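You operate a simulated robot arm through the tools that you are given. There is no shell and no other tool. Be economical: measure what you need, move in short steps, check, and stop when the job is done.

Carry out the task below with a simulated two-armed robot. There is one attempt and no reset: what you move stays moved.

## Task
Test both steel bushes on the bench: over a peg at 5 or less, else red tray.
Fine: test each on the meter pad; pegs of the peg holder.

It is judged by the outcome, as a careful person would: the job done as asked, and still so three seconds after it is handed in. It fails if anything else is knocked over, pushed out of place, dropped, spilled or broken.

## Robot
Two 7-joint arms with fingered hands on one trunk, on a base that drives. Base frame: it is fixed to the floor where the robot stands at the start and does not move with it; the origin is under the middle of the robot, x ahead of it, y to its left, z up; the surface under the hand at the start is at about z = 900. Readings come in mm, rad, newtons and seconds.
The left shoulder is at the start at [60, 126, 1255], the right one opposite. With the tool pointing down near the work surface each hand reaches from about 340 to 720 mm from the robot's upright axis, wherever it stands, measured 20 degrees to its own side. Places, roughly: inside of the red tray [600, 400, 900]; red switch [500, -100, 900]; top of the meter pad [400, 0, 900]. Payload 2.5 kg a hand.
The tool frame of a hand sits at the grasp point between the pads (the TCP): z along the fingers, y along the line on which they close. The tips reach 30 mm beyond it. The gripper opens to 104 mm. The gripper's body begins 35 mm behind the TCP. The gripper is a hand of 5 fingers: y runs from the thumb to the fingers, the wrist lies at [-15, -104, -178] in the tool frame, and closing takes about 1.5 s.
Orientation is told as [roll, pitch, yaw] about the base's x, y, z axes, in that order, counted from this pose: with the fingers straight down and the wrist toward the robot, the tool's x, y and z point along [0, 1, 0], [1, 0, 0] and [0, 0, -1] of the base frame.

## Interface
- The arms move only by the tool move_arm. It takes "left_plan", "right_plan" or both (then of equal length, played together; a hand with none holds still); each is one flat list of numbers, 6 for each row, row after row: the shift along the base's x, y, z in cm, then the turn, a rotation vector about the base's x, y, z in rad. In form: [x, y, z, rx, ry, rz, x, y, z, rx, ry, rz, ...]. A call has 1 to 8 rows; each row shifts and turns the commanded pose from where the row before left it. "left_gripper" and "right_gripper" are, for a hand that has rows, the finger opening in cm, from 0 to 10.4, set as the call begins (left out, the last holds). A row lasts 0.2 s, in which the tool goes at most 50 mm and 0.15 rad; a call with a longer step from one row to the next is refused whole, and so is a gripper value outside its range. Where a pose cannot be reached the arm comes as near as it can. A force on the tool above 40 N (or 10 N above the force at the start of the call, whichever is more), or a blocked arm, ends the call early, and 0.2 s more pass. Each finger travels about 153 mm/s and halts on what it meets, pressing with about 29 N; the grip force reading is that of the motor and also rises with nothing between the fingers. The clock runs only during rows and for 0.2 s after the last one: add rows that do not move to give the fingers time. The reply holds the time, the measured pose of the TCP, the force on the tool along the base axes, the opening and the grip force, in the units named above and with some noise, with the torque about the TCP (base axes, N m) and any sound that the robot's microphone picked up.
- Cameras (640 x 400 px; columns grow to the right, rows downward): "scene" is now at [128.1, 19.5, 1449.9]; the picture's right is [0.20, -0.98, 0.00], its down [-0.61, -0.12, -0.78] and it looks along [0.76, 0.16, -0.63] (base axes); focal length 216 px, centre (320, 200). "left" rides on the left gripper at [-80, -78, -141] in its tool frame; the picture's right is [-0.78, -0.30, 0.56], its down [0.53, -0.78, 0.33] and it looks along [0.33, 0.56, 0.76] (tool axes); focal length 247 px, centre (320, 200). "right" rides on the right gripper at [80, -78, -141] in its tool frame; the picture's right is [-0.78, 0.30, -0.56], its down [-0.54, -0.78, 0.33] and it looks along [-0.33, 0.56, 0.76] (tool axes); focal length 247 px, centre (320, 200). There is no depth. A picture from a camera that has moved, and an enlarged one, comes with that camera's place and axes in the base frame and with its lens. The place of the scene camera against the robot may be out by one fixed shift of up to 12 mm in any direction.
- get_image(camera): a new picture of that camera. It takes no simulated time.
- move_column(by): slides the trunk up (or, below 0, down) by that many mm; the arms and the scene camera ride with it, the base frame stays. It gives what a move gives, with no picture.
- base_move(legs): drives the robot by 1 to 6 legs, each [ahead, left, turn to the left] in mm, mm and rad, along the robot's own axes; the way and the turn of a leg run together, so that a leg with both is an arc; at most 1500 mm and 3.142 rad a leg. The arms and the cameras ride along, it lands a little off, and it stops where it bumps. It gives what a move gives.
- curl_fingers(index, middle, ring, little, thumb_bend, thumb_turn, hand): sets how far each is bent, from 0 (flat) to 100 (curled in); at 30 the hand is open as for a grip, at 70 the pads meet at the TCP. One left out holds its place. A second passes; each finger stops where it meets its share of the squeeze, and holds until it gets a number again. A gripper value or a shape takes the hand back. It gives what a move gives, with no picture; readings hold the bend of each and the force on index, middle, ring, little, thumb and palm. thumb_turn goes from beside the hand (0) to across from the fingers (100), as for a grip.
- preshape(shape, hand): the hand has 5 fingers and takes this shape, open, in about a second: jaw (thumb against the fingers, like two jaws); tri (thumb and two fingers); tip (a fingertip pinch); poke (one finger out to press); point (the index stretched); flat (the hand flat); cup (the hand cupped); fist (a fist). The gripper value then closes the fingers along that shape, each until it touches; the sizes above hold for jaw. It gives what a move gives, with no picture.
- head_to(pan, tilt): turns the head with the scene camera to pan (to the left, within 1.501 rad either way) and tilt (down, from -0.506 to 1.204), counted from straight ahead of the robot. It gives what a move gives.
- enlarge(camera, box): a new picture of the part [left, top, right, bottom] of that camera's present view, enlarged. It takes no simulated time.
- sign_off(): hands the job in; it is judged then, once.

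Go step by step. Nothing tells you exact positions but the pictures and the camera data: compare them with the known pose of the tool, close in by small moves and look again before you grip or let go. The budget is 120 turns and 92 pictures, counting those below and the enlarged ones. Unless the task says otherwise, let go and move clear before handing in, and close with one line.

The tools are called after "Emit:" as name(argument=value, ...) on one line, values as JSON. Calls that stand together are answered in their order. move_arm: Moves the arms, as the interface text tells. Its arguments: {"type":"object","properties":{"left_plan":{"type":"array"},"left_gripper":{"type":"number"},"right_plan":{"type":"array"},"right_gripper":{"type":"number"}},"required":[]} The other tools are called the same way: move_column (by) slides the trunk up or down; preshape (shape, hand) gives the hand a shape; curl_fingers (index, middle, ring, little, thumb_bend, thumb_turn, hand) moves the fingers one by one; base_move (legs) drives the base; head_to (pan, tilt) turns the head that bears the scene camera; get_image (camera) takes a picture; enlarge (camera, box) takes an enlarged picture of a part of a camera's view; sign_off () hands the job in.

At the start:

```text
clock: 0.0
left_ee_pos: [383.9, 315.0, 1286.4]
left_tcp_rot: [-0.065, 0.0, -0.012]
left_wrist_force: [-0.2, 0.3, 0.2]
left_torque: [0.01, -0.01, -0.01]
left_grip_width: 103.8
left_grip_force: 0.1
left_shape: jaw
left_bend: [30.0, 30.0, 30.0, 30.0, 30.0, 98.0]
left_finger forces: [0.0, 0.0, 0.0, 0.0, 0.0, 0.1]
right_ee_pos: [442.2, 10.1, 1294.4]
right_tcp_rot: [-0.001, -0.001, -0.002]
right_wrist_force: [0.6, -1.0, -0.1]
right_torque: [0.03, 0.0, 0.01]
right_grip_width: 103.6
right_grip_force: 0.1
right_shape: jaw
right_bend: [30.0, 30.0, 30.0, 30.0, 30.0, 98.0]
right_finger forces: [0.1, 0.0, 0.1, 0.1, 0.0, 0.0]
trunk travel left (down, up): [-650.0, 290.0]
robot x, y, heading: [1.1, -0.1, 0.001]
head pan, tilt: [0.201, 0.677]
```

scene: 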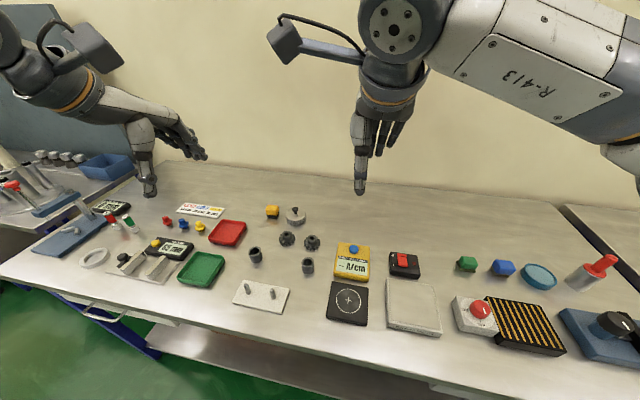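
right: 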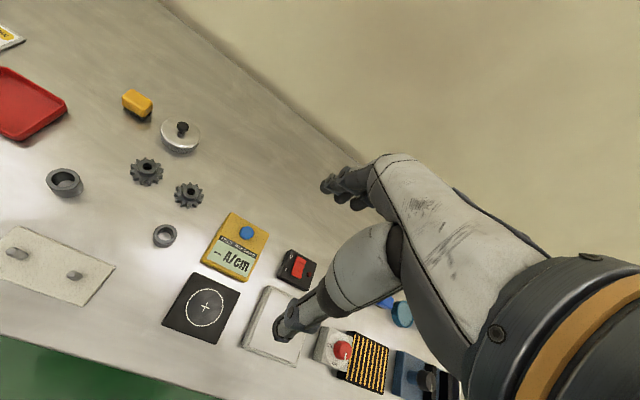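
left: 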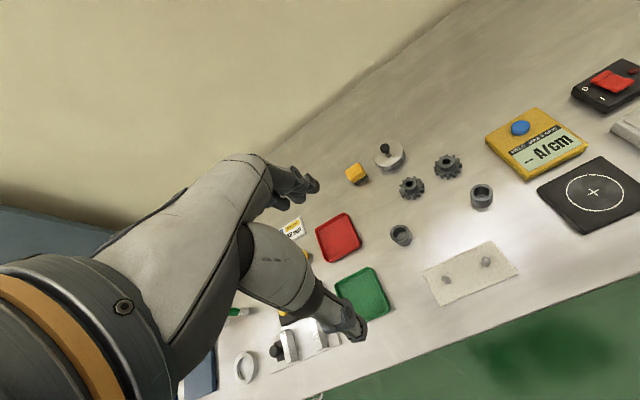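

Two bushes stand between the peg holder and the gears, and the meter has a black pad with a cross. I'll look closer first.

Emit:
enlarge(camera="scene", box=[220, 190, 460, 340])

Emit:
enlarge(camera="right", box=[0, 80, 320, 340])

Emit:
enlarge(camera="left", box=[370, 40, 640, 320])

```text
2.67 times, centred on (340, 265) of scene
camera zoom: at [128.1, 19.5, 1449.9], right [0.2, -0.98, 0.0], down [-0.61, -0.12, -0.78], along [0.76, 0.16, -0.63], focal length 577 px, centre (267, 27)
```

zoom: 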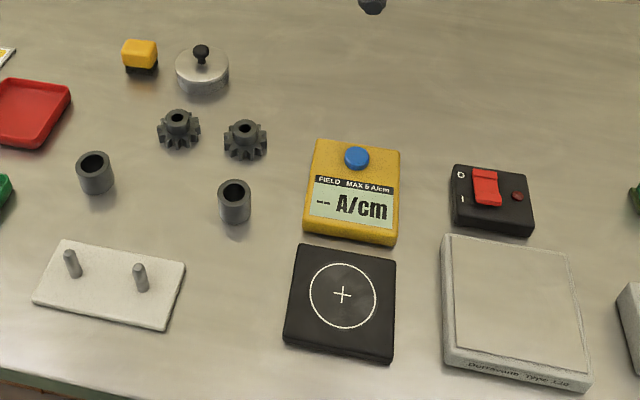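

```text
1.54 times, centred on (160, 210) of right
camera zoom: at [365.9, 90.4, 1436.1], right [0.3, -0.78, 0.56], down [-0.78, -0.53, -0.33], along [0.55, -0.33, -0.76], focal length 380 px, centre (566, 185)
```

zoom: 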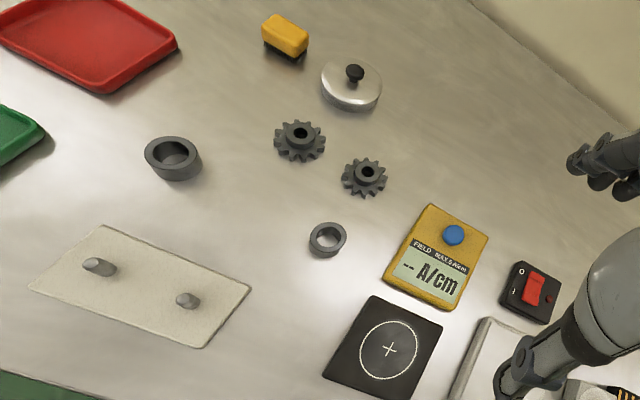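

```text
1.43 times, centred on (505, 180) of left
camera zoom: at [306.5, 245.5, 1432.5], right [-0.31, -0.81, -0.51], down [-0.77, 0.52, -0.37], along [0.56, 0.28, -0.78], focal length 353 px, centre (56, 229)
```

zoom: 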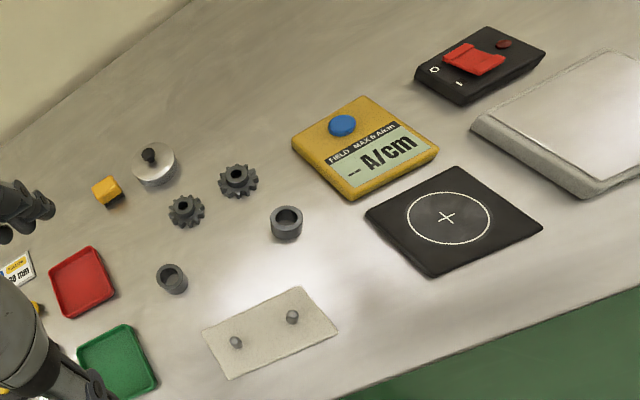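

Bush A is near [480, 289], bush B near [478, 130], pad near [403, 5], pegs near [367, 260] and [379, 199]. I'll move the right arm aside and bring the left hand above bush A.

Emit:
move_arm(left_plan=[1.5, -0.5, -3.8, 0.011, 0, 0.002, 1.5, -0.5, -3.8, 0.011, 0, 0.002, 1.5, -0.5, -3.8, 0.011, 0, 0.002, 1.5, -0.5, -3.8, 0.011, 0, 0.002, 1.5, -0.5, -3.8, 0.011, 0, 0.002, 1.5, -0.5, -3.8, 0.01, 0, 0.002], right_plan=[0, -4, 0, 0, 0, 0, 0, -4, 0, 0, 0, 0, 0, -4, 0, 0, 0, 0, 0, -4, 0, 0, 0, 0, 0, -4, 0, 0, 0, 0, 0, -4, 0, 0, 0, 0])

Emit:
get_image(camera="left")

Emit:
get_image(camera="scene")

```text
clock: 1.4
left_ee_pos: [475.3, 284.1, 1054.6]
left_tcp_rot: [0.001, 0.001, -0.002]
left_wrist_force: [0.0, 0.3, 0.1]
left_torque: [0.02, 0.01, 0.01]
left_grip_width: 103.7
left_grip_force: 0.0
left_shape: jaw
left_bend: [30.0, 30.0, 30.0, 30.0, 30.0, 98.0]
left_finger forces: [0.1, 0.0, 0.0, 0.1, 0.0, 0.0]
right_ee_pos: [440.6, -231.0, 1294.9]
right_tcp_rot: [0.0, 0.0, 0.0]
right_wrist_force: [0.4, 0.3, -0.9]
right_torque: [0.01, -0.04, 0.01]
right_grip_width: 103.8
right_grip_force: 0.1
right_shape: jaw
right_bend: [30.0, 30.0, 30.0, 30.0, 30.0, 98.0]
right_finger forces: [0.0, 0.0, 0.1, 0.0, 0.0, 0.1]
trunk travel left (down, up): [-650.0, 290.0]
robot x, y, heading: [-1.9, -2.1, -0.0]
head pan, tilt: [0.201, 0.677]
```

```text
85 pictures are left
camera left: at [397.3, 205.0, 1196.4], right [-0.3, -0.78, -0.56], down [-0.78, 0.54, -0.33], along [0.56, 0.33, -0.76], focal length 247 px, centre (320, 200)
```

left: 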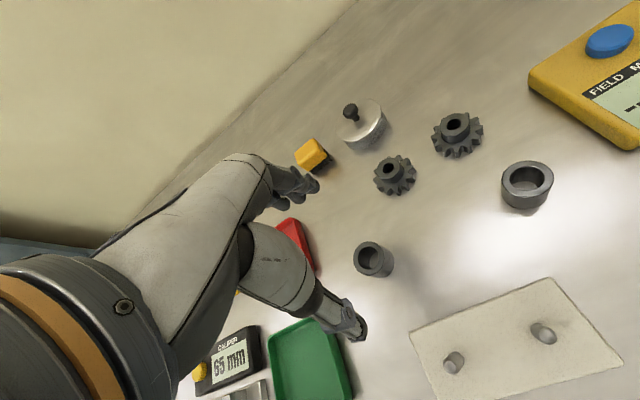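

```text
84 pictures are left
camera scene: at [128.6, 18.7, 1449.9], right [0.2, -0.98, 0.0], down [-0.61, -0.12, -0.78], along [0.76, 0.16, -0.63], focal length 216 px, centre (320, 200)
```

scene: 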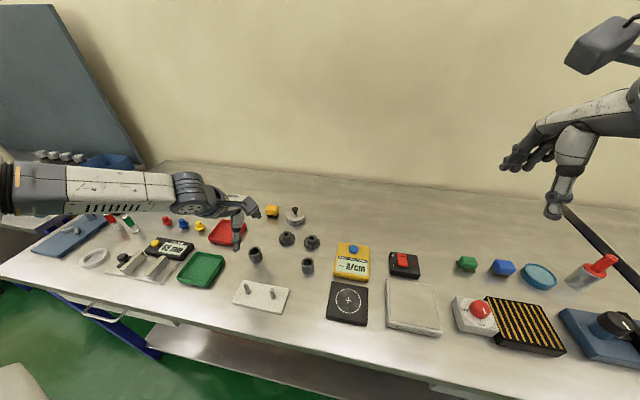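

Bush A from the wrist camera is near [481, 282] with a top at about z 940. I'll lower to z≈1000 with a narrower opening (to stay clear of the gears) and look again.

Emit:
move_arm(left_plan=[0.3, -0.1, -2.8, 0, 0, 0, 0.3, -0.1, -2.7, 0, 0, 0, 0, 0, 0, 0, 0, 0], left_gripper=7)

Emit:
get_image(camera="left")

Emit:
enlarge(camera="scene", box=[170, 180, 370, 320])

```text
clock: 2.2
left_ee_pos: [481.1, 282.3, 1002.5]
left_tcp_rot: [0.003, -0.001, 0.001]
left_wrist_force: [-0.8, -0.5, 0.2]
left_torque: [0.0, -0.01, -0.01]
left_grip_width: 70.3
left_grip_force: 0.1
left_shape: jaw
left_bend: [28.0, 38.0, 35.0, 35.0, 60.0, 99.0]
left_finger forces: [0.0, 0.1, 0.0, 0.1, 0.0, 0.0]
right_ee_pos: [439.7, -230.2, 1294.1]
right_tcp_rot: [0.001, 0.0, 0.0]
right_wrist_force: [0.2, -0.2, 0.7]
right_torque: [-0.01, 0.01, 0.0]
right_grip_width: 103.4
right_grip_force: 0.1
right_shape: jaw
right_bend: [30.0, 30.0, 30.0, 30.0, 30.0, 98.0]
right_finger forces: [0.0, 0.0, 0.0, 0.1, 0.1, 0.0]
trunk travel left (down, up): [-650.0, 290.0]
robot x, y, heading: [-1.2, 1.5, -0.0]
head pan, tilt: [0.201, 0.677]
```

```text
83 pictures are left
camera left: at [402.8, 203.4, 1144.1], right [-0.3, -0.78, -0.56], down [-0.78, 0.54, -0.33], along [0.56, 0.33, -0.76], focal length 247 px, centre (320, 200)
```

left: 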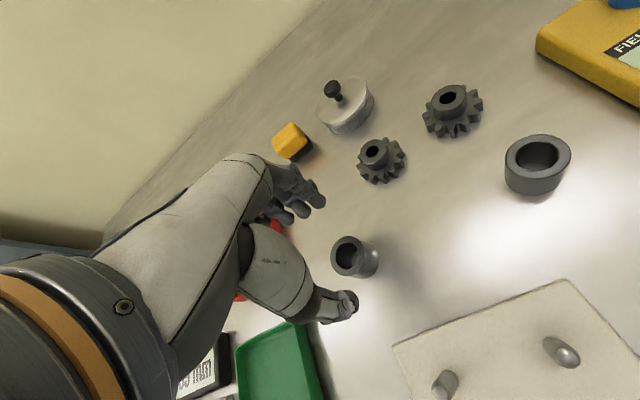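

```text
2.86 times, centred on (270, 250) of scene
camera zoom: at [128.1, 19.3, 1449.9], right [0.2, -0.98, 0.0], down [-0.61, -0.12, -0.78], along [0.76, 0.16, -0.63], focal length 618 px, centre (463, 57)
```

zoom: 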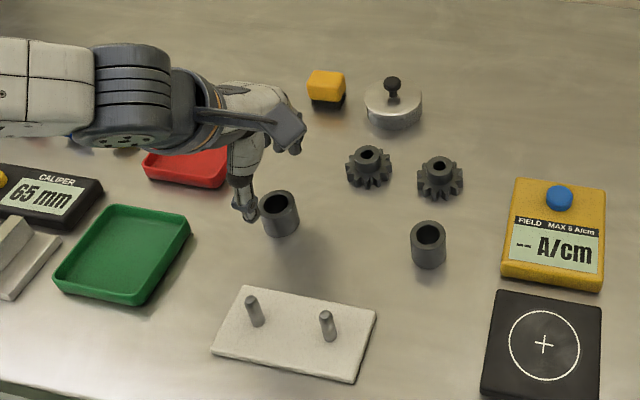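

Estimates agree on bush A near [479, 285], about 40 mm high. I'll descend around it to z≈940 and look before gripping.

Emit:
move_arm(left_plan=[-0.2, 0.3, -2.0, 0, 0, 0, 0, 0, -2.2, 0, 0, 0, 0, 0, -2.0, 0, 0, 0])

Emit:
get_image(camera="left")

Emit:
enlarge(camera="scene", box=[200, 190, 330, 290])

```text
clock: 3.0
left_ee_pos: [479.1, 285.2, 940.2]
left_tcp_rot: [0.002, 0.002, -0.001]
left_wrist_force: [0.5, 0.5, 0.0]
left_torque: [0.0, -0.02, 0.03]
left_grip_width: 70.2
left_grip_force: 0.1
left_shape: jaw
left_bend: [28.0, 38.0, 35.0, 35.0, 60.0, 99.0]
left_finger forces: [0.1, 0.0, 0.1, 0.0, 0.0, 0.0]
right_ee_pos: [440.9, -229.4, 1294.0]
right_tcp_rot: [-0.001, 0.002, -0.001]
right_wrist_force: [0.4, 0.2, 0.1]
right_torque: [0.02, 0.0, 0.03]
right_grip_width: 103.6
right_grip_force: 0.1
right_shape: jaw
right_bend: [30.0, 30.0, 30.0, 30.0, 30.0, 98.0]
right_finger forces: [0.0, 0.0, 0.0, 0.0, 0.0, 0.0]
trunk travel left (down, up): [-650.0, 290.0]
robot x, y, heading: [0.7, -1.7, -0.002]
head pan, tilt: [0.201, 0.677]
```

```text
81 pictures are left
camera left: at [401.0, 206.2, 1081.8], right [-0.3, -0.77, -0.56], down [-0.78, 0.54, -0.33], along [0.56, 0.34, -0.76], focal length 247 px, centre (320, 200)
```

left: 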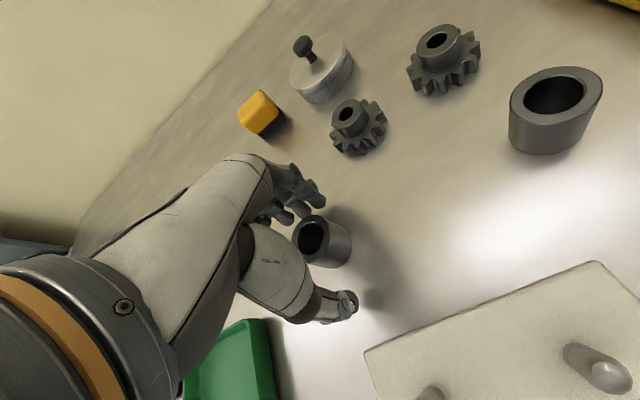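

```text
4.00 times, centred on (265, 240) of scene
camera zoom: at [128.5, 19.2, 1449.9], right [0.2, -0.98, 0.0], down [-0.61, -0.12, -0.78], along [0.76, 0.16, -0.63], focal length 866 px, centre (540, 40)
```

zoom: 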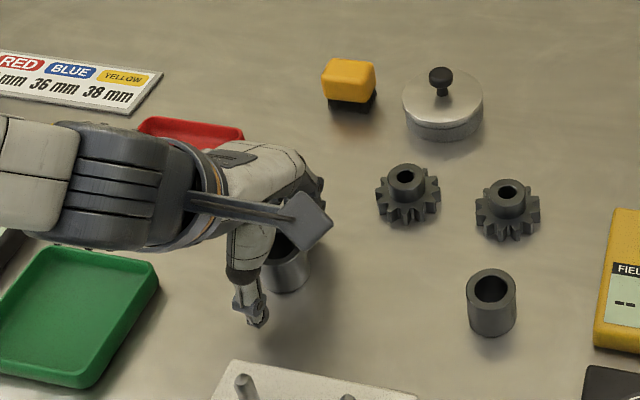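

The bush top sits right at the TCP projection. Closing now.

Emit:
move_arm(left_plan=[0, 0, 0, 0, 0, 0, 0, 0, 0, 0, 0, 0, 0, 0, 0, 0, 0, 0, 0, 0, 0, 0, 0, 0, 0, 0, 0, 0, 0, 0, 0, 0, 0, 0, 0, 0], left_gripper=0)

Emit:
get_image(camera="left")

```text
clock: 4.4
left_ee_pos: [477.3, 285.4, 940.0]
left_tcp_rot: [0.001, 0.003, 0.0]
left_wrist_force: [0.0, 0.2, -0.6]
left_torque: [-0.02, 0.01, 0.02]
left_grip_width: 31.3
left_grip_force: 28.7
left_shape: jaw
left_bend: [74.0, 48.0, 52.0, 48.0, 75.0, 100.0]
left_finger forces: [14.4, 9.2, 0.0, 0.0, 24.0, 0.1]
right_ee_pos: [439.0, -228.9, 1293.4]
right_tcp_rot: [0.0, 0.001, -0.002]
right_wrist_force: [-0.2, 0.2, 0.0]
right_torque: [0.03, -0.02, -0.03]
right_grip_width: 103.7
right_grip_force: 0.2
right_shape: jaw
right_bend: [30.0, 30.0, 30.0, 30.0, 30.0, 98.0]
right_finger forces: [0.0, 0.0, 0.0, 0.0, 0.1, 0.0]
trunk travel left (down, up): [-650.0, 290.0]
robot x, y, heading: [-2.1, -1.8, 0.002]
head pan, tilt: [0.201, 0.677]
```

```text
79 pictures are left
camera left: at [400.9, 206.5, 1082.1], right [-0.3, -0.78, -0.56], down [-0.78, 0.54, -0.33], along [0.55, 0.33, -0.76], focal length 247 px, centre (320, 200)
```

left: 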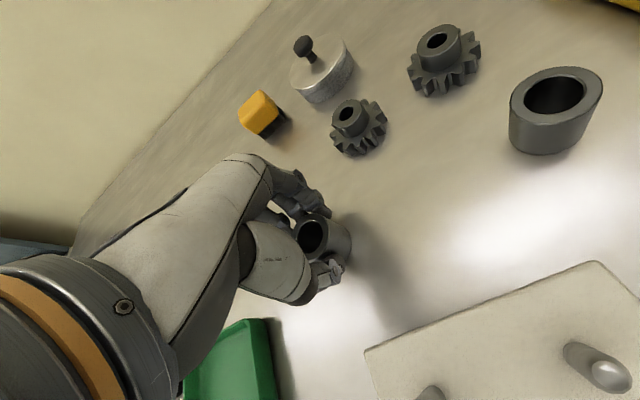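

Held by thumb, index and middle. Lifting straight up 8 cm.

Emit:
move_arm(left_plan=[0, 0, 2, 0, 0, 0, 0, 0, 3, 0, 0, 0, 0, 0, 3, 0, 0, 0])

Emit:
get_image(camera="left")

```text
clock: 5.2
left_ee_pos: [477.7, 286.1, 1018.8]
left_tcp_rot: [0.0, 0.002, 0.0]
left_wrist_force: [-0.1, 0.5, -1.1]
left_torque: [-0.03, 0.01, -0.01]
left_grip_width: 31.6
left_grip_force: 29.3
left_shape: jaw
left_bend: [74.0, 48.0, 52.0, 48.0, 75.0, 100.0]
left_finger forces: [14.6, 9.3, 0.0, 0.1, 24.0, 0.0]
right_ee_pos: [440.0, -229.1, 1293.9]
right_tcp_rot: [0.001, -0.001, -0.003]
right_wrist_force: [0.6, 0.2, 0.4]
right_torque: [0.0, -0.02, -0.02]
right_grip_width: 104.0
right_grip_force: 0.1
right_shape: jaw
right_bend: [30.0, 30.0, 30.0, 30.0, 30.0, 98.0]
right_finger forces: [0.0, 0.0, 0.1, 0.1, 0.0, 0.1]
trunk travel left (down, up): [-650.0, 290.0]
robot x, y, heading: [-3.0, -1.7, 0.001]
head pan, tilt: [0.201, 0.677]
```

```text
78 pictures are left
camera left: at [401.4, 206.3, 1161.0], right [-0.3, -0.77, -0.56], down [-0.78, 0.54, -0.33], along [0.55, 0.34, -0.76], focal length 247 px, centre (320, 200)
```

left: 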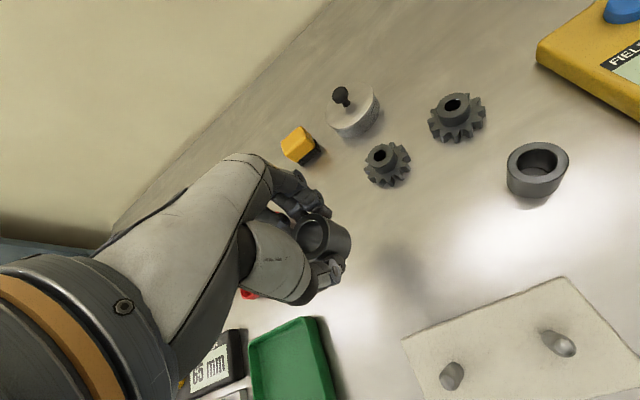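

Bush A is held upright, centred at the TCP. Carrying it above the meter pad.

Emit:
move_arm(left_plan=[-1.07, -4.0, 0, 0, 0, 0, -1.07, -4.0, 0, 0, 0, 0, -1.07, -4.0, 0, 0, 0, 0, -1.07, -4.0, 0, 0, 0, 0, -1.07, -4.0, 0, 0, 0, 0, -1.07, -4.0, 0, 0, 0, 0, -1.07, -4.0, 0, 0, 0, 0])

Emit:
get_image(camera="left")

Emit:
enlarge(camera="scene", box=[220, 190, 420, 330])

```text
clock: 6.8
left_ee_pos: [398.1, 68.2, 1052.4]
left_tcp_rot: [0.0, 0.003, 0.002]
left_wrist_force: [0.7, 0.5, -1.5]
left_torque: [-0.01, 0.0, -0.01]
left_grip_width: 31.3
left_grip_force: 29.3
left_shape: jaw
left_bend: [74.0, 48.0, 52.0, 48.0, 75.0, 100.0]
left_finger forces: [14.5, 9.4, 0.1, 0.0, 24.0, 0.0]
left hand out of reach, approached as far as the arm can: row 5, 6, 7
right_ee_pos: [440.4, -229.9, 1294.7]
right_tcp_rot: [-0.001, 0.0, -0.001]
right_wrist_force: [0.2, 0.0, -0.5]
right_torque: [-0.04, 0.03, 0.03]
right_grip_width: 103.9
right_grip_force: 0.0
right_shape: jaw
right_bend: [30.0, 30.0, 30.0, 30.0, 30.0, 98.0]
right_finger forces: [0.0, 0.1, 0.1, 0.0, 0.0, 0.1]
trunk travel left (down, up): [-650.0, 290.0]
robot x, y, heading: [4.3, 4.4, -0.0]
head pan, tilt: [0.201, 0.677]
```

```text
77 pictures are left
camera left: at [320.9, -11.7, 1193.4], right [-0.3, -0.78, -0.56], down [-0.78, 0.54, -0.33], along [0.55, 0.33, -0.76], focal length 247 px, centre (320, 200)
```

left: 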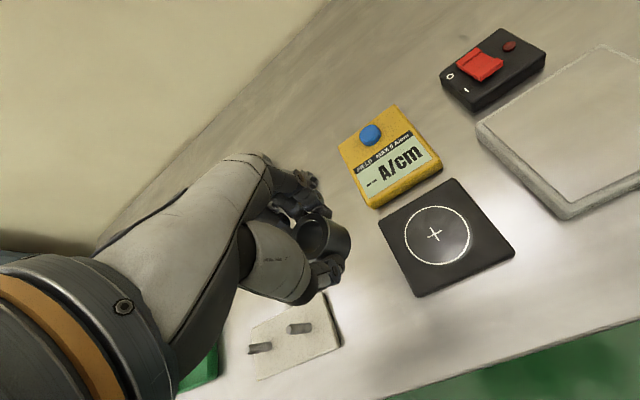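

```text
2.86 times, centred on (320, 260) of scene
camera zoom: at [128.2, 19.4, 1449.9], right [0.2, -0.98, 0.0], down [-0.61, -0.12, -0.78], along [0.76, 0.16, -0.63], focal length 618 px, centre (320, 29)
```

zoom: 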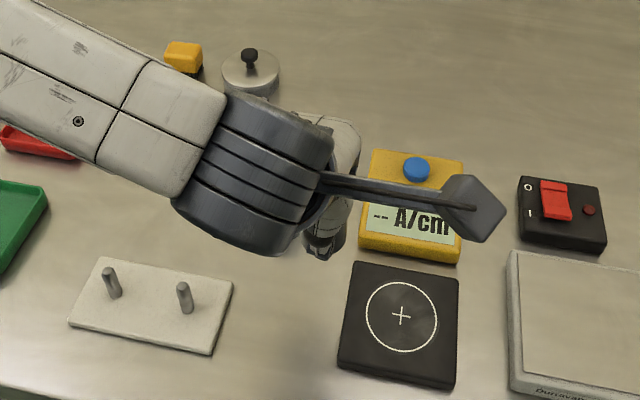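

The left arm can't reach the pad from here, so I'll drive the base about 120 mm to the right, with the load held well clear.

Emit:
base_move(legs=[[0, -120, 0]])

Emit:
get_image(camera="left")

```text
clock: 8.1
left_ee_pos: [399.3, -54.9, 1052.4]
left_tcp_rot: [0.003, 0.002, -0.002]
left_wrist_force: [0.0, 0.0, -1.3]
left_torque: [0.0, 0.0, -0.01]
left_grip_width: 31.4
left_grip_force: 29.3
left_shape: jaw
left_bend: [74.0, 48.0, 52.0, 48.0, 75.0, 100.0]
left_finger forces: [14.5, 9.4, 0.0, 0.1, 23.9, 0.1]
right_ee_pos: [439.6, -351.9, 1294.4]
right_tcp_rot: [0.001, -0.001, -0.003]
right_wrist_force: [-0.3, -0.6, -0.3]
right_torque: [0.02, 0.01, 0.0]
right_grip_width: 103.8
right_grip_force: 0.0
right_shape: jaw
right_bend: [30.0, 30.0, 30.0, 30.0, 30.0, 98.0]
right_finger forces: [0.0, 0.0, 0.0, 0.0, 0.0, 0.1]
trunk travel left (down, up): [-650.0, 290.0]
robot x, y, heading: [-2.1, -121.3, -0.003]
head pan, tilt: [0.201, 0.677]
```

```text
75 pictures are left
camera left: at [321.1, -133.8, 1193.3], right [-0.3, -0.77, -0.56], down [-0.78, 0.54, -0.33], along [0.56, 0.33, -0.76], focal length 247 px, centre (320, 200)
```

left: 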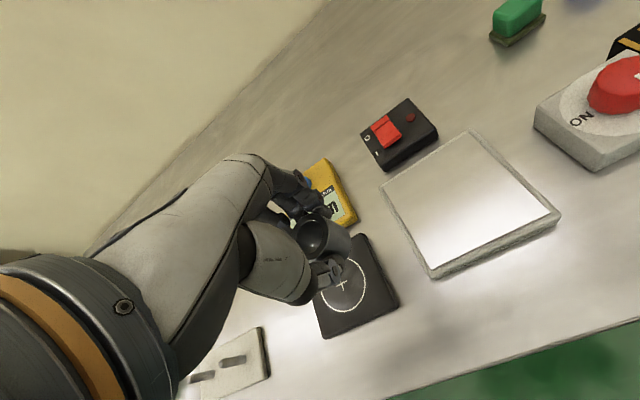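

The cross computes to about [401, 1]. Moving above it and lowering partway.

Emit:
move_arm(left_plan=[0.1, 2.8, -1.5, 0, 0, 0, 0.1, 2.8, -1.5, 0, 0, 0, 0, 0, -3.0, 0, 0, 0])

Emit:
get_image(camera="left")

Emit:
enlarge(camera="scene", box=[170, 190, 370, 330])

```text
clock: 8.8
left_ee_pos: [403.2, 1.7, 990.9]
left_tcp_rot: [0.0, 0.001, -0.004]
left_wrist_force: [-0.3, 0.5, -1.9]
left_torque: [0.01, 0.03, 0.0]
left_grip_width: 31.5
left_grip_force: 29.0
left_shape: jaw
left_bend: [74.0, 48.0, 52.0, 48.0, 75.0, 100.0]
left_finger forces: [14.5, 9.2, 0.0, 0.0, 23.8, 0.0]
right_ee_pos: [440.8, -350.8, 1292.7]
right_tcp_rot: [-0.001, 0.002, -0.001]
right_wrist_force: [0.1, -0.2, -0.1]
right_torque: [0.04, -0.01, 0.0]
right_grip_width: 104.0
right_grip_force: 0.1
right_shape: jaw
right_bend: [30.0, 30.0, 30.0, 30.0, 30.0, 98.0]
right_finger forces: [0.0, 0.0, 0.0, 0.0, 0.0, 0.0]
trunk travel left (down, up): [-650.0, 290.0]
robot x, y, heading: [1.0, -120.6, -0.002]
head pan, tilt: [0.201, 0.677]
```

```text
74 pictures are left
camera left: at [324.9, -77.4, 1131.7], right [-0.3, -0.77, -0.56], down [-0.78, 0.54, -0.33], along [0.56, 0.33, -0.76], focal length 247 px, centre (320, 200)
```

left: 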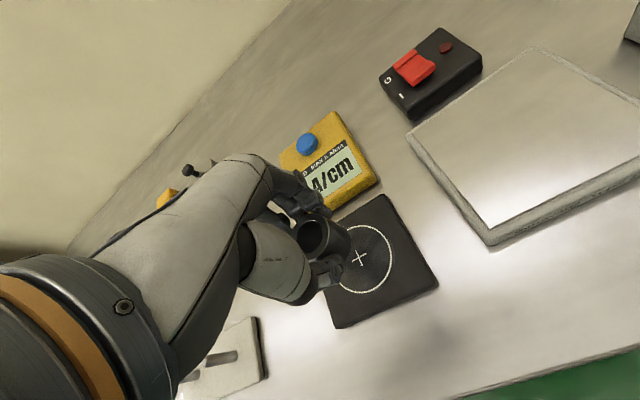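

```text
2.86 times, centred on (270, 260) of scene
camera zoom: at [128.7, -102.2, 1449.9], right [0.2, -0.98, 0.0], down [-0.61, -0.12, -0.78], along [0.76, 0.15, -0.63], focal length 618 px, centre (463, 29)
```

zoom: 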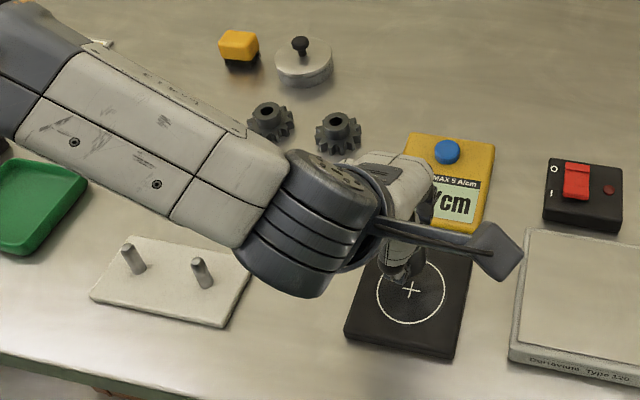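

The cross is directly beneath ([403, 1]). Lowering toward the pad in small steps.

Emit:
move_arm(left_plan=[0, 0, -1.5, 0, 0, 0, 0, 0, -1.3, 0, 0, 0, 0, 0, -0.3, 0, 0, 0, 0, 0, -0.2, 0, 0, 0])

Emit:
get_image(camera="left")

Emit:
enlarge(camera="scene", box=[260, 230, 360, 310])

```text
clock: 9.8
left_ee_pos: [400.0, 9.3, 964.5]
left_tcp_rot: [0.0, 0.001, -0.004]
left_wrist_force: [-0.9, 0.2, -2.8]
left_torque: [-0.01, 0.01, -0.02]
left_grip_width: 31.4
left_grip_force: 29.1
left_shape: jaw
left_bend: [74.0, 48.0, 52.0, 48.0, 75.0, 100.0]
left_finger forces: [14.4, 9.2, 0.0, 0.1, 24.0, 0.1]
left hand out of reach, approached as far as the arm can: row 2
right_ee_pos: [439.8, -350.4, 1293.7]
right_tcp_rot: [0.0, 0.001, -0.001]
right_wrist_force: [-0.5, -0.1, -0.3]
right_torque: [0.0, -0.01, 0.01]
right_grip_width: 103.6
right_grip_force: 0.0
right_shape: jaw
right_bend: [30.0, 30.0, 30.0, 30.0, 30.0, 98.0]
right_finger forces: [0.0, 0.0, 0.0, 0.0, 0.1, 0.0]
trunk travel left (down, up): [-650.0, 290.0]
robot x, y, heading: [1.2, -123.7, -0.004]
head pan, tilt: [0.201, 0.677]
```

```text
72 pictures are left
camera left: at [322.3, -70.4, 1106.2], right [-0.3, -0.78, -0.56], down [-0.78, 0.54, -0.33], along [0.56, 0.33, -0.76], focal length 247 px, centre (320, 200)
```

left: 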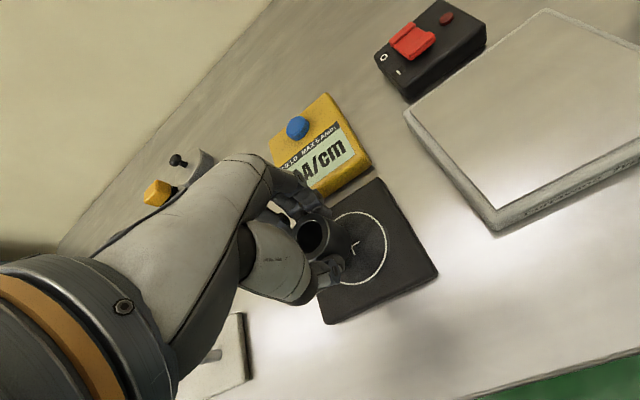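

```text
5.00 times, centred on (310, 270) of scene
camera zoom: at [128.1, -101.6, 1449.9], right [0.2, -0.98, 0.0], down [-0.61, -0.12, -0.78], along [0.76, 0.15, -0.63], focal length 1082 px, centre (370, -150)
```

zoom: 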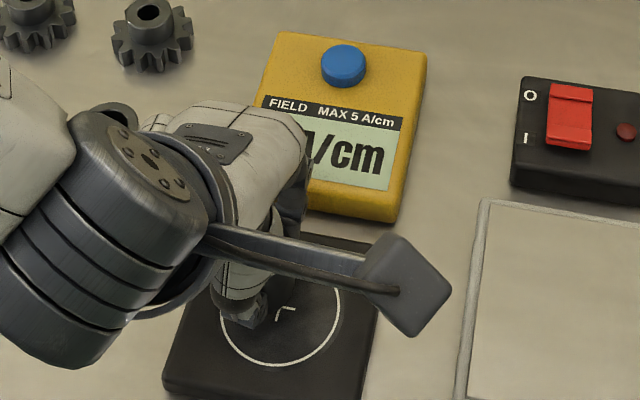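

Still at the arm's near limit, so I'll lift a little and drive further right and slightly back to give it working room.

Emit:
move_arm(left_plan=[0, 0, 3.0, 0, 0, 0, 0, 0, 3.0, 0, 0, 0])

Emit:
base_move(legs=[[-60, -110, 0]])

```text
clock: 10.4
left_ee_pos: [399.0, 6.3, 1023.9]
left_tcp_rot: [0.0, 0.003, -0.003]
left_wrist_force: [-0.8, -0.6, -1.7]
left_torque: [-0.05, -0.01, 0.0]
left_grip_width: 31.4
left_grip_force: 29.2
left_shape: jaw
left_bend: [74.0, 48.0, 52.0, 48.0, 75.0, 100.0]
left_finger forces: [14.5, 9.5, 0.0, 0.0, 23.9, 0.0]
right_ee_pos: [438.8, -351.2, 1294.6]
right_tcp_rot: [0.0, 0.001, -0.001]
right_wrist_force: [-0.1, -0.2, 0.4]
right_torque: [-0.01, 0.01, -0.02]
right_grip_width: 103.9
right_grip_force: 0.0
right_shape: jaw
right_bend: [30.0, 30.0, 30.0, 30.0, 30.0, 98.0]
right_finger forces: [0.1, 0.0, 0.0, 0.0, 0.0, 0.0]
trunk travel left (down, up): [-650.0, 290.0]
robot x, y, heading: [0.5, -118.7, -0.005]
head pan, tilt: [0.201, 0.677]
```

```text
clock: 11.7
left_ee_pos: [337.6, -104.8, 1025.4]
left_tcp_rot: [0.002, 0.002, -0.001]
left_wrist_force: [0.5, 1.1, -2.4]
left_torque: [0.04, 0.0, -0.01]
left_grip_width: 31.7
left_grip_force: 28.7
left_shape: jaw
left_bend: [74.0, 48.0, 52.0, 48.0, 75.0, 100.0]
left_finger forces: [14.5, 9.4, 0.1, 0.0, 23.9, 0.0]
right_ee_pos: [378.6, -460.5, 1294.3]
right_tcp_rot: [0.001, -0.001, -0.002]
right_wrist_force: [-0.2, 0.2, -0.1]
right_torque: [0.01, 0.0, -0.01]
right_grip_width: 103.6
right_grip_force: 0.0
right_shape: jaw
right_bend: [30.0, 30.0, 30.0, 30.0, 30.0, 98.0]
right_finger forces: [0.0, 0.0, 0.0, 0.1, 0.1, 0.0]
trunk travel left (down, up): [-650.0, 290.0]
robot x, y, heading: [-61.8, -229.7, 0.0]
head pan, tilt: [0.201, 0.677]
```

Returning above the pad centre at about [403, 1].

Emit:
move_arm(left_plan=[2.2, 3.6, 0, 0, 0, 0, 2.2, 3.5, 0, 0, 0, 0, 2.1, 3.5, 0, 0, 0, 0, 0, 0, -2.5, 0, 0, 0, 0, 0, -2.5, 0, 0, 0])

Emit:
get_image(camera="left")

Emit:
enlarge(camera="scene", box=[190, 230, 290, 310])

```text
clock: 12.9
left_ee_pos: [404.2, 4.1, 974.1]
left_tcp_rot: [0.0, 0.002, 0.0]
left_wrist_force: [-0.4, -0.9, -2.0]
left_torque: [0.0, 0.0, 0.01]
left_grip_width: 31.3
left_grip_force: 28.9
left_shape: jaw
left_bend: [74.0, 48.0, 52.0, 48.0, 76.0, 100.0]
left_finger forces: [14.5, 9.5, 0.1, 0.0, 23.9, 0.0]
right_ee_pos: [377.8, -459.4, 1294.8]
right_tcp_rot: [0.0, 0.0, -0.001]
right_wrist_force: [-0.9, 0.3, 0.0]
right_torque: [-0.01, 0.02, -0.01]
right_grip_width: 103.5
right_grip_force: 0.0
right_shape: jaw
right_bend: [30.0, 30.0, 30.0, 30.0, 30.0, 98.0]
right_finger forces: [0.1, 0.0, 0.0, 0.0, 0.0, 0.0]
trunk travel left (down, up): [-650.0, 290.0]
robot x, y, heading: [-64.5, -228.4, -0.001]
head pan, tilt: [0.201, 0.677]
```

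```text
70 pictures are left
camera left: at [326.4, -75.1, 1115.9], right [-0.3, -0.78, -0.56], down [-0.78, 0.54, -0.33], along [0.56, 0.33, -0.76], focal length 247 px, centre (320, 200)
```

left: 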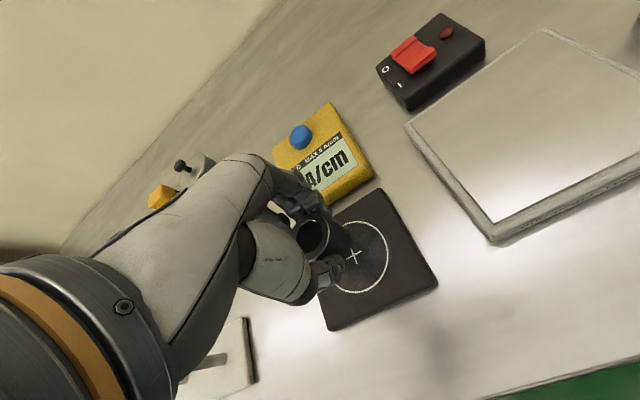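

```text
5.00 times, centred on (240, 270) of scene
camera zoom: at [67.6, -210.4, 1449.9], right [0.2, -0.98, 0.0], down [-0.61, -0.12, -0.78], along [0.76, 0.15, -0.63], focal length 1082 px, centre (720, -150)
```

zoom: 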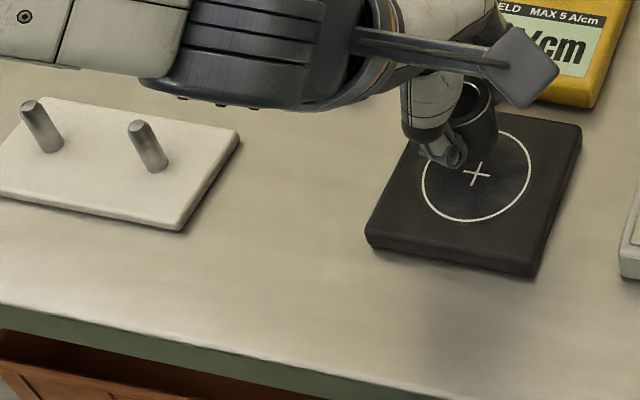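

Aligned. Lowering to touch.

Emit:
move_arm(left_plan=[0, -0.1, -1.2, 0, 0, 0, 0, 0, -0.3, 0, 0, 0, 0, 0, -0.3, 0, 0, 0])

Emit:
enlarge(camera="scene", box=[190, 230, 290, 310])

```text
clock: 13.7
left_ee_pos: [404.3, 1.5, 955.2]
left_tcp_rot: [-0.001, -0.001, -0.002]
left_wrist_force: [-1.4, 0.2, 2.5]
left_torque: [0.03, -0.06, 0.04]
left_grip_width: 31.4
left_grip_force: 29.1
left_shape: jaw
left_bend: [74.0, 48.0, 52.0, 48.0, 76.0, 100.0]
left_finger forces: [14.1, 9.4, 0.0, 0.0, 24.6, 0.0]
right_ee_pos: [379.4, -461.4, 1293.9]
right_tcp_rot: [0.0, 0.0, -0.001]
right_wrist_force: [0.3, -0.2, -0.2]
right_torque: [0.0, -0.01, 0.02]
right_grip_width: 103.7
right_grip_force: 0.2
right_shape: jaw
right_bend: [30.0, 30.0, 30.0, 30.0, 30.0, 98.0]
right_finger forces: [0.0, 0.0, 0.0, 0.0, 0.0, 0.1]
trunk travel left (down, up): [-650.0, 290.0]
robot x, y, heading: [-63.6, -230.7, -0.003]
head pan, tilt: [0.201, 0.677]
```

```text
5.00 times, centred on (240, 270) of scene
camera zoom: at [66.8, -211.0, 1450.1], right [0.2, -0.98, 0.0], down [-0.61, -0.12, -0.78], along [0.76, 0.15, -0.63], focal length 1082 px, centre (720, -150)
```

zoom: 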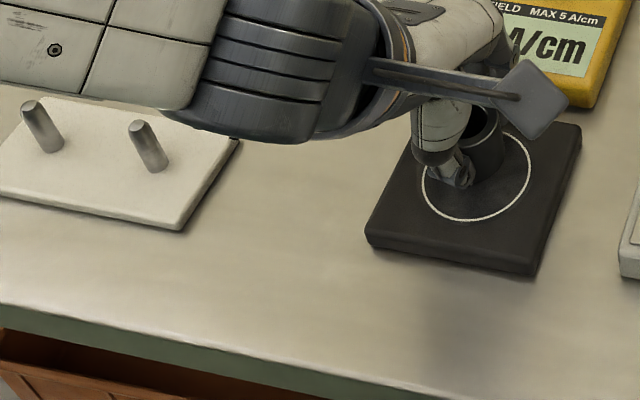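

Contact is felt at z≈955. Releasing with a modest opening and rising.

Emit:
move_arm(left_plan=[0, 0, -0.1, 0, 0, 0, 0, 0, 0, 0, 0, 0])

Emit:
move_arm(left_plan=[0, 0, 0, 0, 0, 0, 0, 0, 0, 0, 0, 0, 0, 0, 0, 0, 0, 0, 0, 0, 0, 0, 0, 0], left_gripper=5.5)

Emit:
get_image(camera="left")

```text
clock: 14.3
left_ee_pos: [403.2, 2.0, 955.4]
left_tcp_rot: [0.0, -0.003, -0.002]
left_wrist_force: [-0.3, 0.8, 7.1]
left_torque: [0.03, -0.17, 0.01]
left_grip_width: 31.6
left_grip_force: 29.5
left_shape: jaw
left_bend: [74.0, 48.0, 52.0, 48.0, 76.0, 100.0]
left_finger forces: [14.4, 10.2, 0.0, 0.0, 24.9, 0.1]
right_ee_pos: [378.5, -460.7, 1294.7]
right_tcp_rot: [-0.002, 0.0, -0.002]
right_wrist_force: [0.2, 0.2, 0.8]
right_torque: [-0.01, 0.0, 0.0]
right_grip_width: 103.9
right_grip_force: 0.0
right_shape: jaw
right_bend: [30.0, 30.0, 30.0, 30.0, 30.0, 98.0]
right_finger forces: [0.0, 0.0, 0.0, 0.0, 0.0, 0.0]
trunk travel left (down, up): [-650.0, 290.0]
robot x, y, heading: [-61.5, -233.6, 0.002]
head pan, tilt: [0.201, 0.677]
```

```text
clock: 15.3
left_ee_pos: [403.4, 0.9, 955.3]
left_tcp_rot: [-0.001, 0.003, -0.002]
left_wrist_force: [0.1, 0.1, -0.2]
left_torque: [-0.02, 0.0, -0.01]
left_grip_width: 54.2
left_grip_force: 0.0
left_shape: jaw
left_bend: [74.0, 43.0, 40.0, 41.0, 68.0, 100.0]
left_finger forces: [0.1, 0.1, 0.0, 0.1, 0.1, 0.0]
right_ee_pos: [378.7, -460.3, 1294.8]
right_tcp_rot: [-0.001, -0.001, -0.002]
right_wrist_force: [-0.5, -0.8, 0.9]
right_torque: [0.0, -0.02, -0.02]
right_grip_width: 103.8
right_grip_force: 0.1
right_shape: jaw
right_bend: [30.0, 30.0, 30.0, 30.0, 30.0, 98.0]
right_finger forces: [0.0, 0.0, 0.0, 0.0, 0.0, 0.1]
trunk travel left (down, up): [-650.0, 290.0]
robot x, y, heading: [-64.4, -233.4, -0.0]
head pan, tilt: [0.201, 0.677]
```

```text
67 pictures are left
camera left: at [325.4, -77.4, 1095.8], right [-0.3, -0.78, -0.56], down [-0.78, 0.54, -0.33], along [0.55, 0.33, -0.76], focal length 247 px, centre (320, 200)
```

left: 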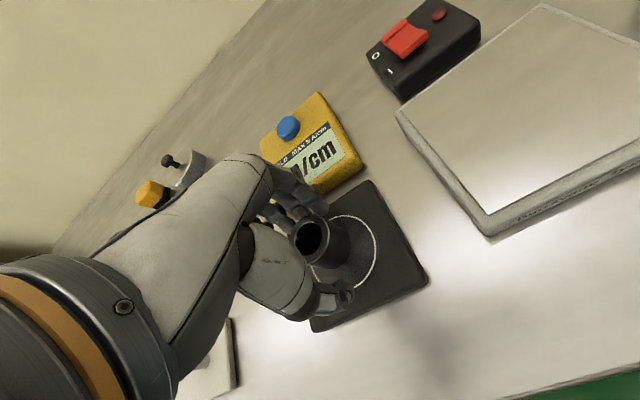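

The index still reads bent 74, so I'll inspect before lifting.

Emit:
enlarge(camera="left", box=[230, 150, 400, 340])

Emit:
enlarge(camera="scene", box=[220, 220, 300, 290])

```text
2.11 times, centred on (315, 245) of left
camera zoom: at [325.4, -77.4, 1095.8], right [-0.3, -0.78, -0.56], down [-0.78, 0.54, -0.33], along [0.55, 0.33, -0.76], focal length 520 px, centre (330, 105)
```

zoom: 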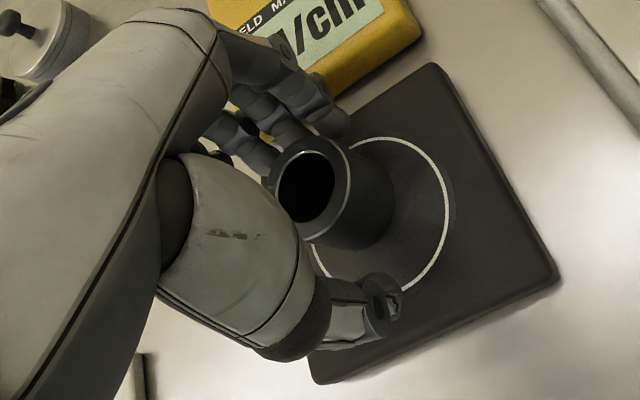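

```text
5.71 times, centred on (260, 255) of scene
camera zoom: at [67.2, -210.9, 1449.9], right [0.2, -0.98, 0.0], down [-0.61, -0.12, -0.78], along [0.76, 0.15, -0.63], focal length 1237 px, centre (663, -114)
```

zoom: 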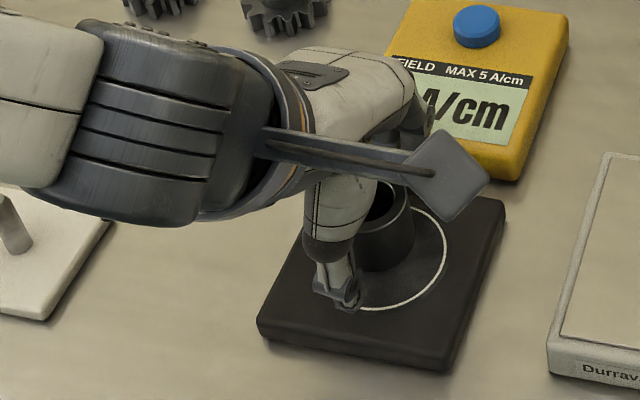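

It looks free. Raising slowly, then higher.

Emit:
move_arm(left_plan=[0, 0, 1, 0, 0, 0, 0, 0, 1, 0, 0, 0])

Emit:
get_image(camera="left")

```text
clock: 15.9
left_ee_pos: [403.5, 1.2, 976.4]
left_tcp_rot: [0.001, 0.001, 0.0]
left_wrist_force: [-1.4, -0.3, 0.1]
left_torque: [-0.01, -0.01, -0.01]
left_grip_width: 54.6
left_grip_force: 0.2
left_shape: jaw
left_bend: [74.0, 43.0, 40.0, 41.0, 68.0, 100.0]
left_finger forces: [0.0, 0.0, 0.0, 0.0, 0.0, 0.1]
right_ee_pos: [378.7, -460.1, 1295.4]
right_tcp_rot: [0.0, 0.0, -0.001]
right_wrist_force: [0.0, 0.3, 1.0]
right_torque: [0.02, 0.01, 0.02]
right_grip_width: 103.7
right_grip_force: 0.1
right_shape: jaw
right_bend: [30.0, 30.0, 30.0, 30.0, 30.0, 98.0]
right_finger forces: [0.0, 0.1, 0.0, 0.0, 0.0, 0.0]
trunk travel left (down, up): [-650.0, 290.0]
robot x, y, heading: [-59.2, -232.7, -0.0]
head pan, tilt: [0.201, 0.677]
```

```text
64 pictures are left
camera left: at [325.8, -77.4, 1117.2], right [-0.3, -0.78, -0.56], down [-0.78, 0.54, -0.33], along [0.55, 0.33, -0.76], focal length 247 px, centre (320, 200)
```

left: 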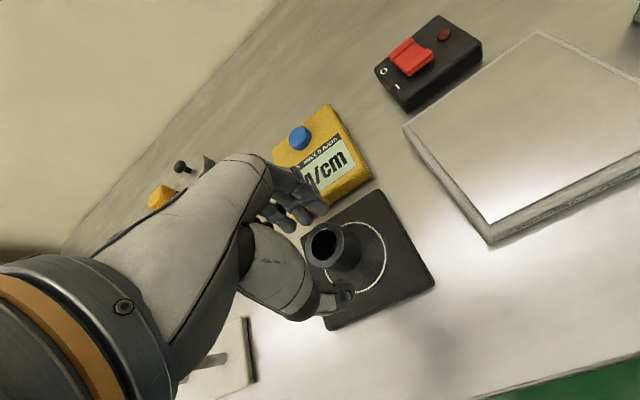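

Bush A stands on the pad. Clearing the hand to read the meter.

Emit:
move_arm(left_plan=[0, 0, 4, 0, 0, 0, 0, 0, 4, 0, 0, 0, 0, 4, 2, 0, 0, 0, 0, 4, 0, 0, 0, 0, 0, 4, 0, 0, 0, 0])

Emit:
enlarge(camera="scene", box=[200, 190, 320, 300])

Emit:
get_image(camera="right")

```text
clock: 17.1
left_ee_pos: [405.4, 123.2, 1074.5]
left_tcp_rot: [-0.001, 0.001, -0.002]
left_wrist_force: [-0.7, 0.8, 0.2]
left_torque: [-0.03, -0.04, 0.01]
left_grip_width: 54.8
left_grip_force: 0.1
left_shape: jaw
left_bend: [74.0, 43.0, 40.0, 41.0, 68.0, 100.0]
left_finger forces: [0.1, 0.0, 0.0, 0.0, 0.1, 0.0]
right_ee_pos: [378.7, -458.4, 1294.8]
right_tcp_rot: [-0.001, -0.001, -0.002]
right_wrist_force: [0.3, 0.8, 0.3]
right_torque: [0.0, -0.01, 0.02]
right_grip_width: 103.7
right_grip_force: 0.1
right_shape: jaw
right_bend: [30.0, 30.0, 30.0, 30.0, 30.0, 98.0]
right_finger forces: [0.0, 0.0, 0.1, 0.1, 0.0, 0.0]
trunk travel left (down, up): [-650.0, 290.0]
robot x, y, heading: [-60.6, -228.9, -0.001]
head pan, tilt: [0.201, 0.677]
```

```text
3.64 times, centred on (260, 245) of scene
camera zoom: at [67.0, -210.1, 1449.9], right [0.2, -0.98, 0.0], down [-0.61, -0.12, -0.78], along [0.76, 0.15, -0.63], focal length 787 px, centre (538, 36)
```

zoom: 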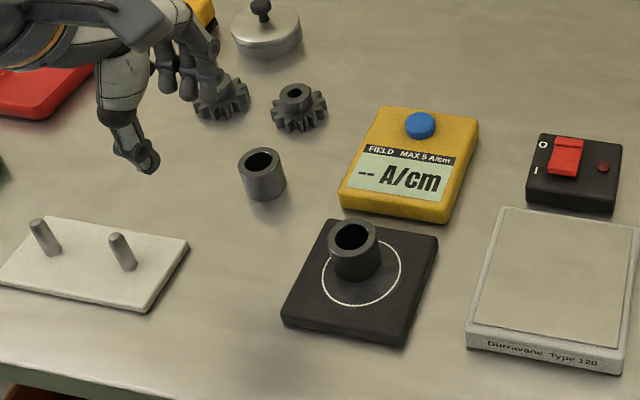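

```text
62 pictures are left
camera right: at [301.9, -380.0, 1435.8], right [0.3, -0.78, 0.56], down [-0.78, -0.53, -0.33], along [0.56, -0.34, -0.76], focal length 247 px, centre (320, 200)
```

right: 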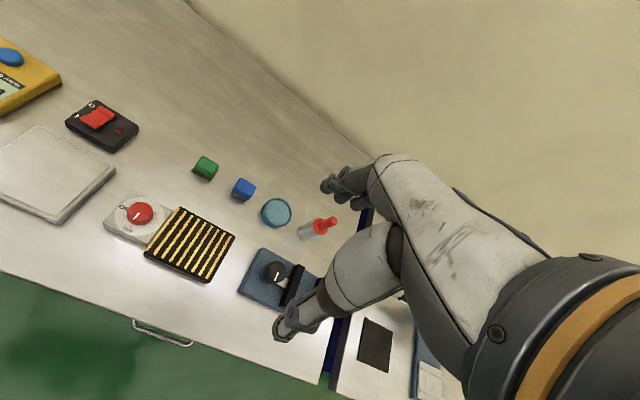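

The meter still shows "--", so the blue button needs a press. I'll give the left hand the poke shape and see where the fingertip is.

Emit:
preshape(hand="left", shape="poke")

Emit:
get_image(camera="left")

Emit:
enlarge(camera="scene", box=[160, 160, 320, 290])

```text
clock: 18.0
left_ee_pos: [405.9, 121.3, 1074.3]
left_tcp_rot: [0.0, 0.001, -0.004]
left_wrist_force: [-0.1, 0.3, -1.0]
left_torque: [0.0, -0.01, 0.0]
left_grip_width: 0.0
left_grip_force: 0.0
left_shape: poke
left_bend: [70.0, 70.0, 99.0, 99.0, 100.0, 100.0]
left_finger forces: [0.0, 0.0, 0.0, 0.0, 0.0, 0.0]
right_ee_pos: [378.9, -460.0, 1294.3]
right_tcp_rot: [0.001, 0.001, -0.003]
right_wrist_force: [-0.2, 1.3, -0.1]
right_torque: [0.03, 0.0, -0.03]
right_grip_width: 103.8
right_grip_force: 0.1
right_shape: jaw
right_bend: [30.0, 30.0, 30.0, 30.0, 30.0, 98.0]
right_finger forces: [0.0, 0.0, 0.0, 0.0, 0.0, 0.0]
trunk travel left (down, up): [-650.0, 290.0]
robot x, y, heading: [-59.3, -230.7, -0.006]
head pan, tilt: [0.201, 0.677]
```

```text
61 pictures are left
camera left: at [328.0, 42.4, 1216.0], right [-0.3, -0.78, -0.56], down [-0.78, 0.54, -0.33], along [0.55, 0.33, -0.76], focal length 247 px, centre (320, 200)
```

left: 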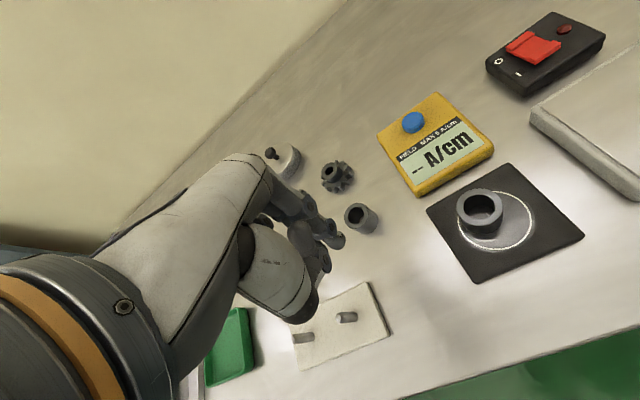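

```text
3.08 times, centred on (240, 225) of scene
camera zoom: at [67.3, -210.9, 1449.9], right [0.2, -0.98, 0.0], down [-0.61, -0.12, -0.78], along [0.76, 0.15, -0.63], focal length 666 px, centre (566, 123)
```

zoom: 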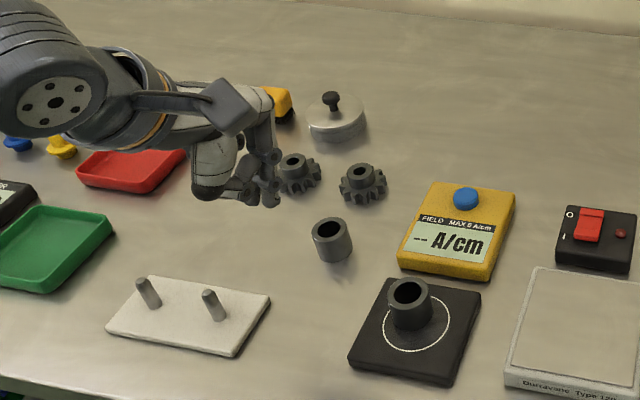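

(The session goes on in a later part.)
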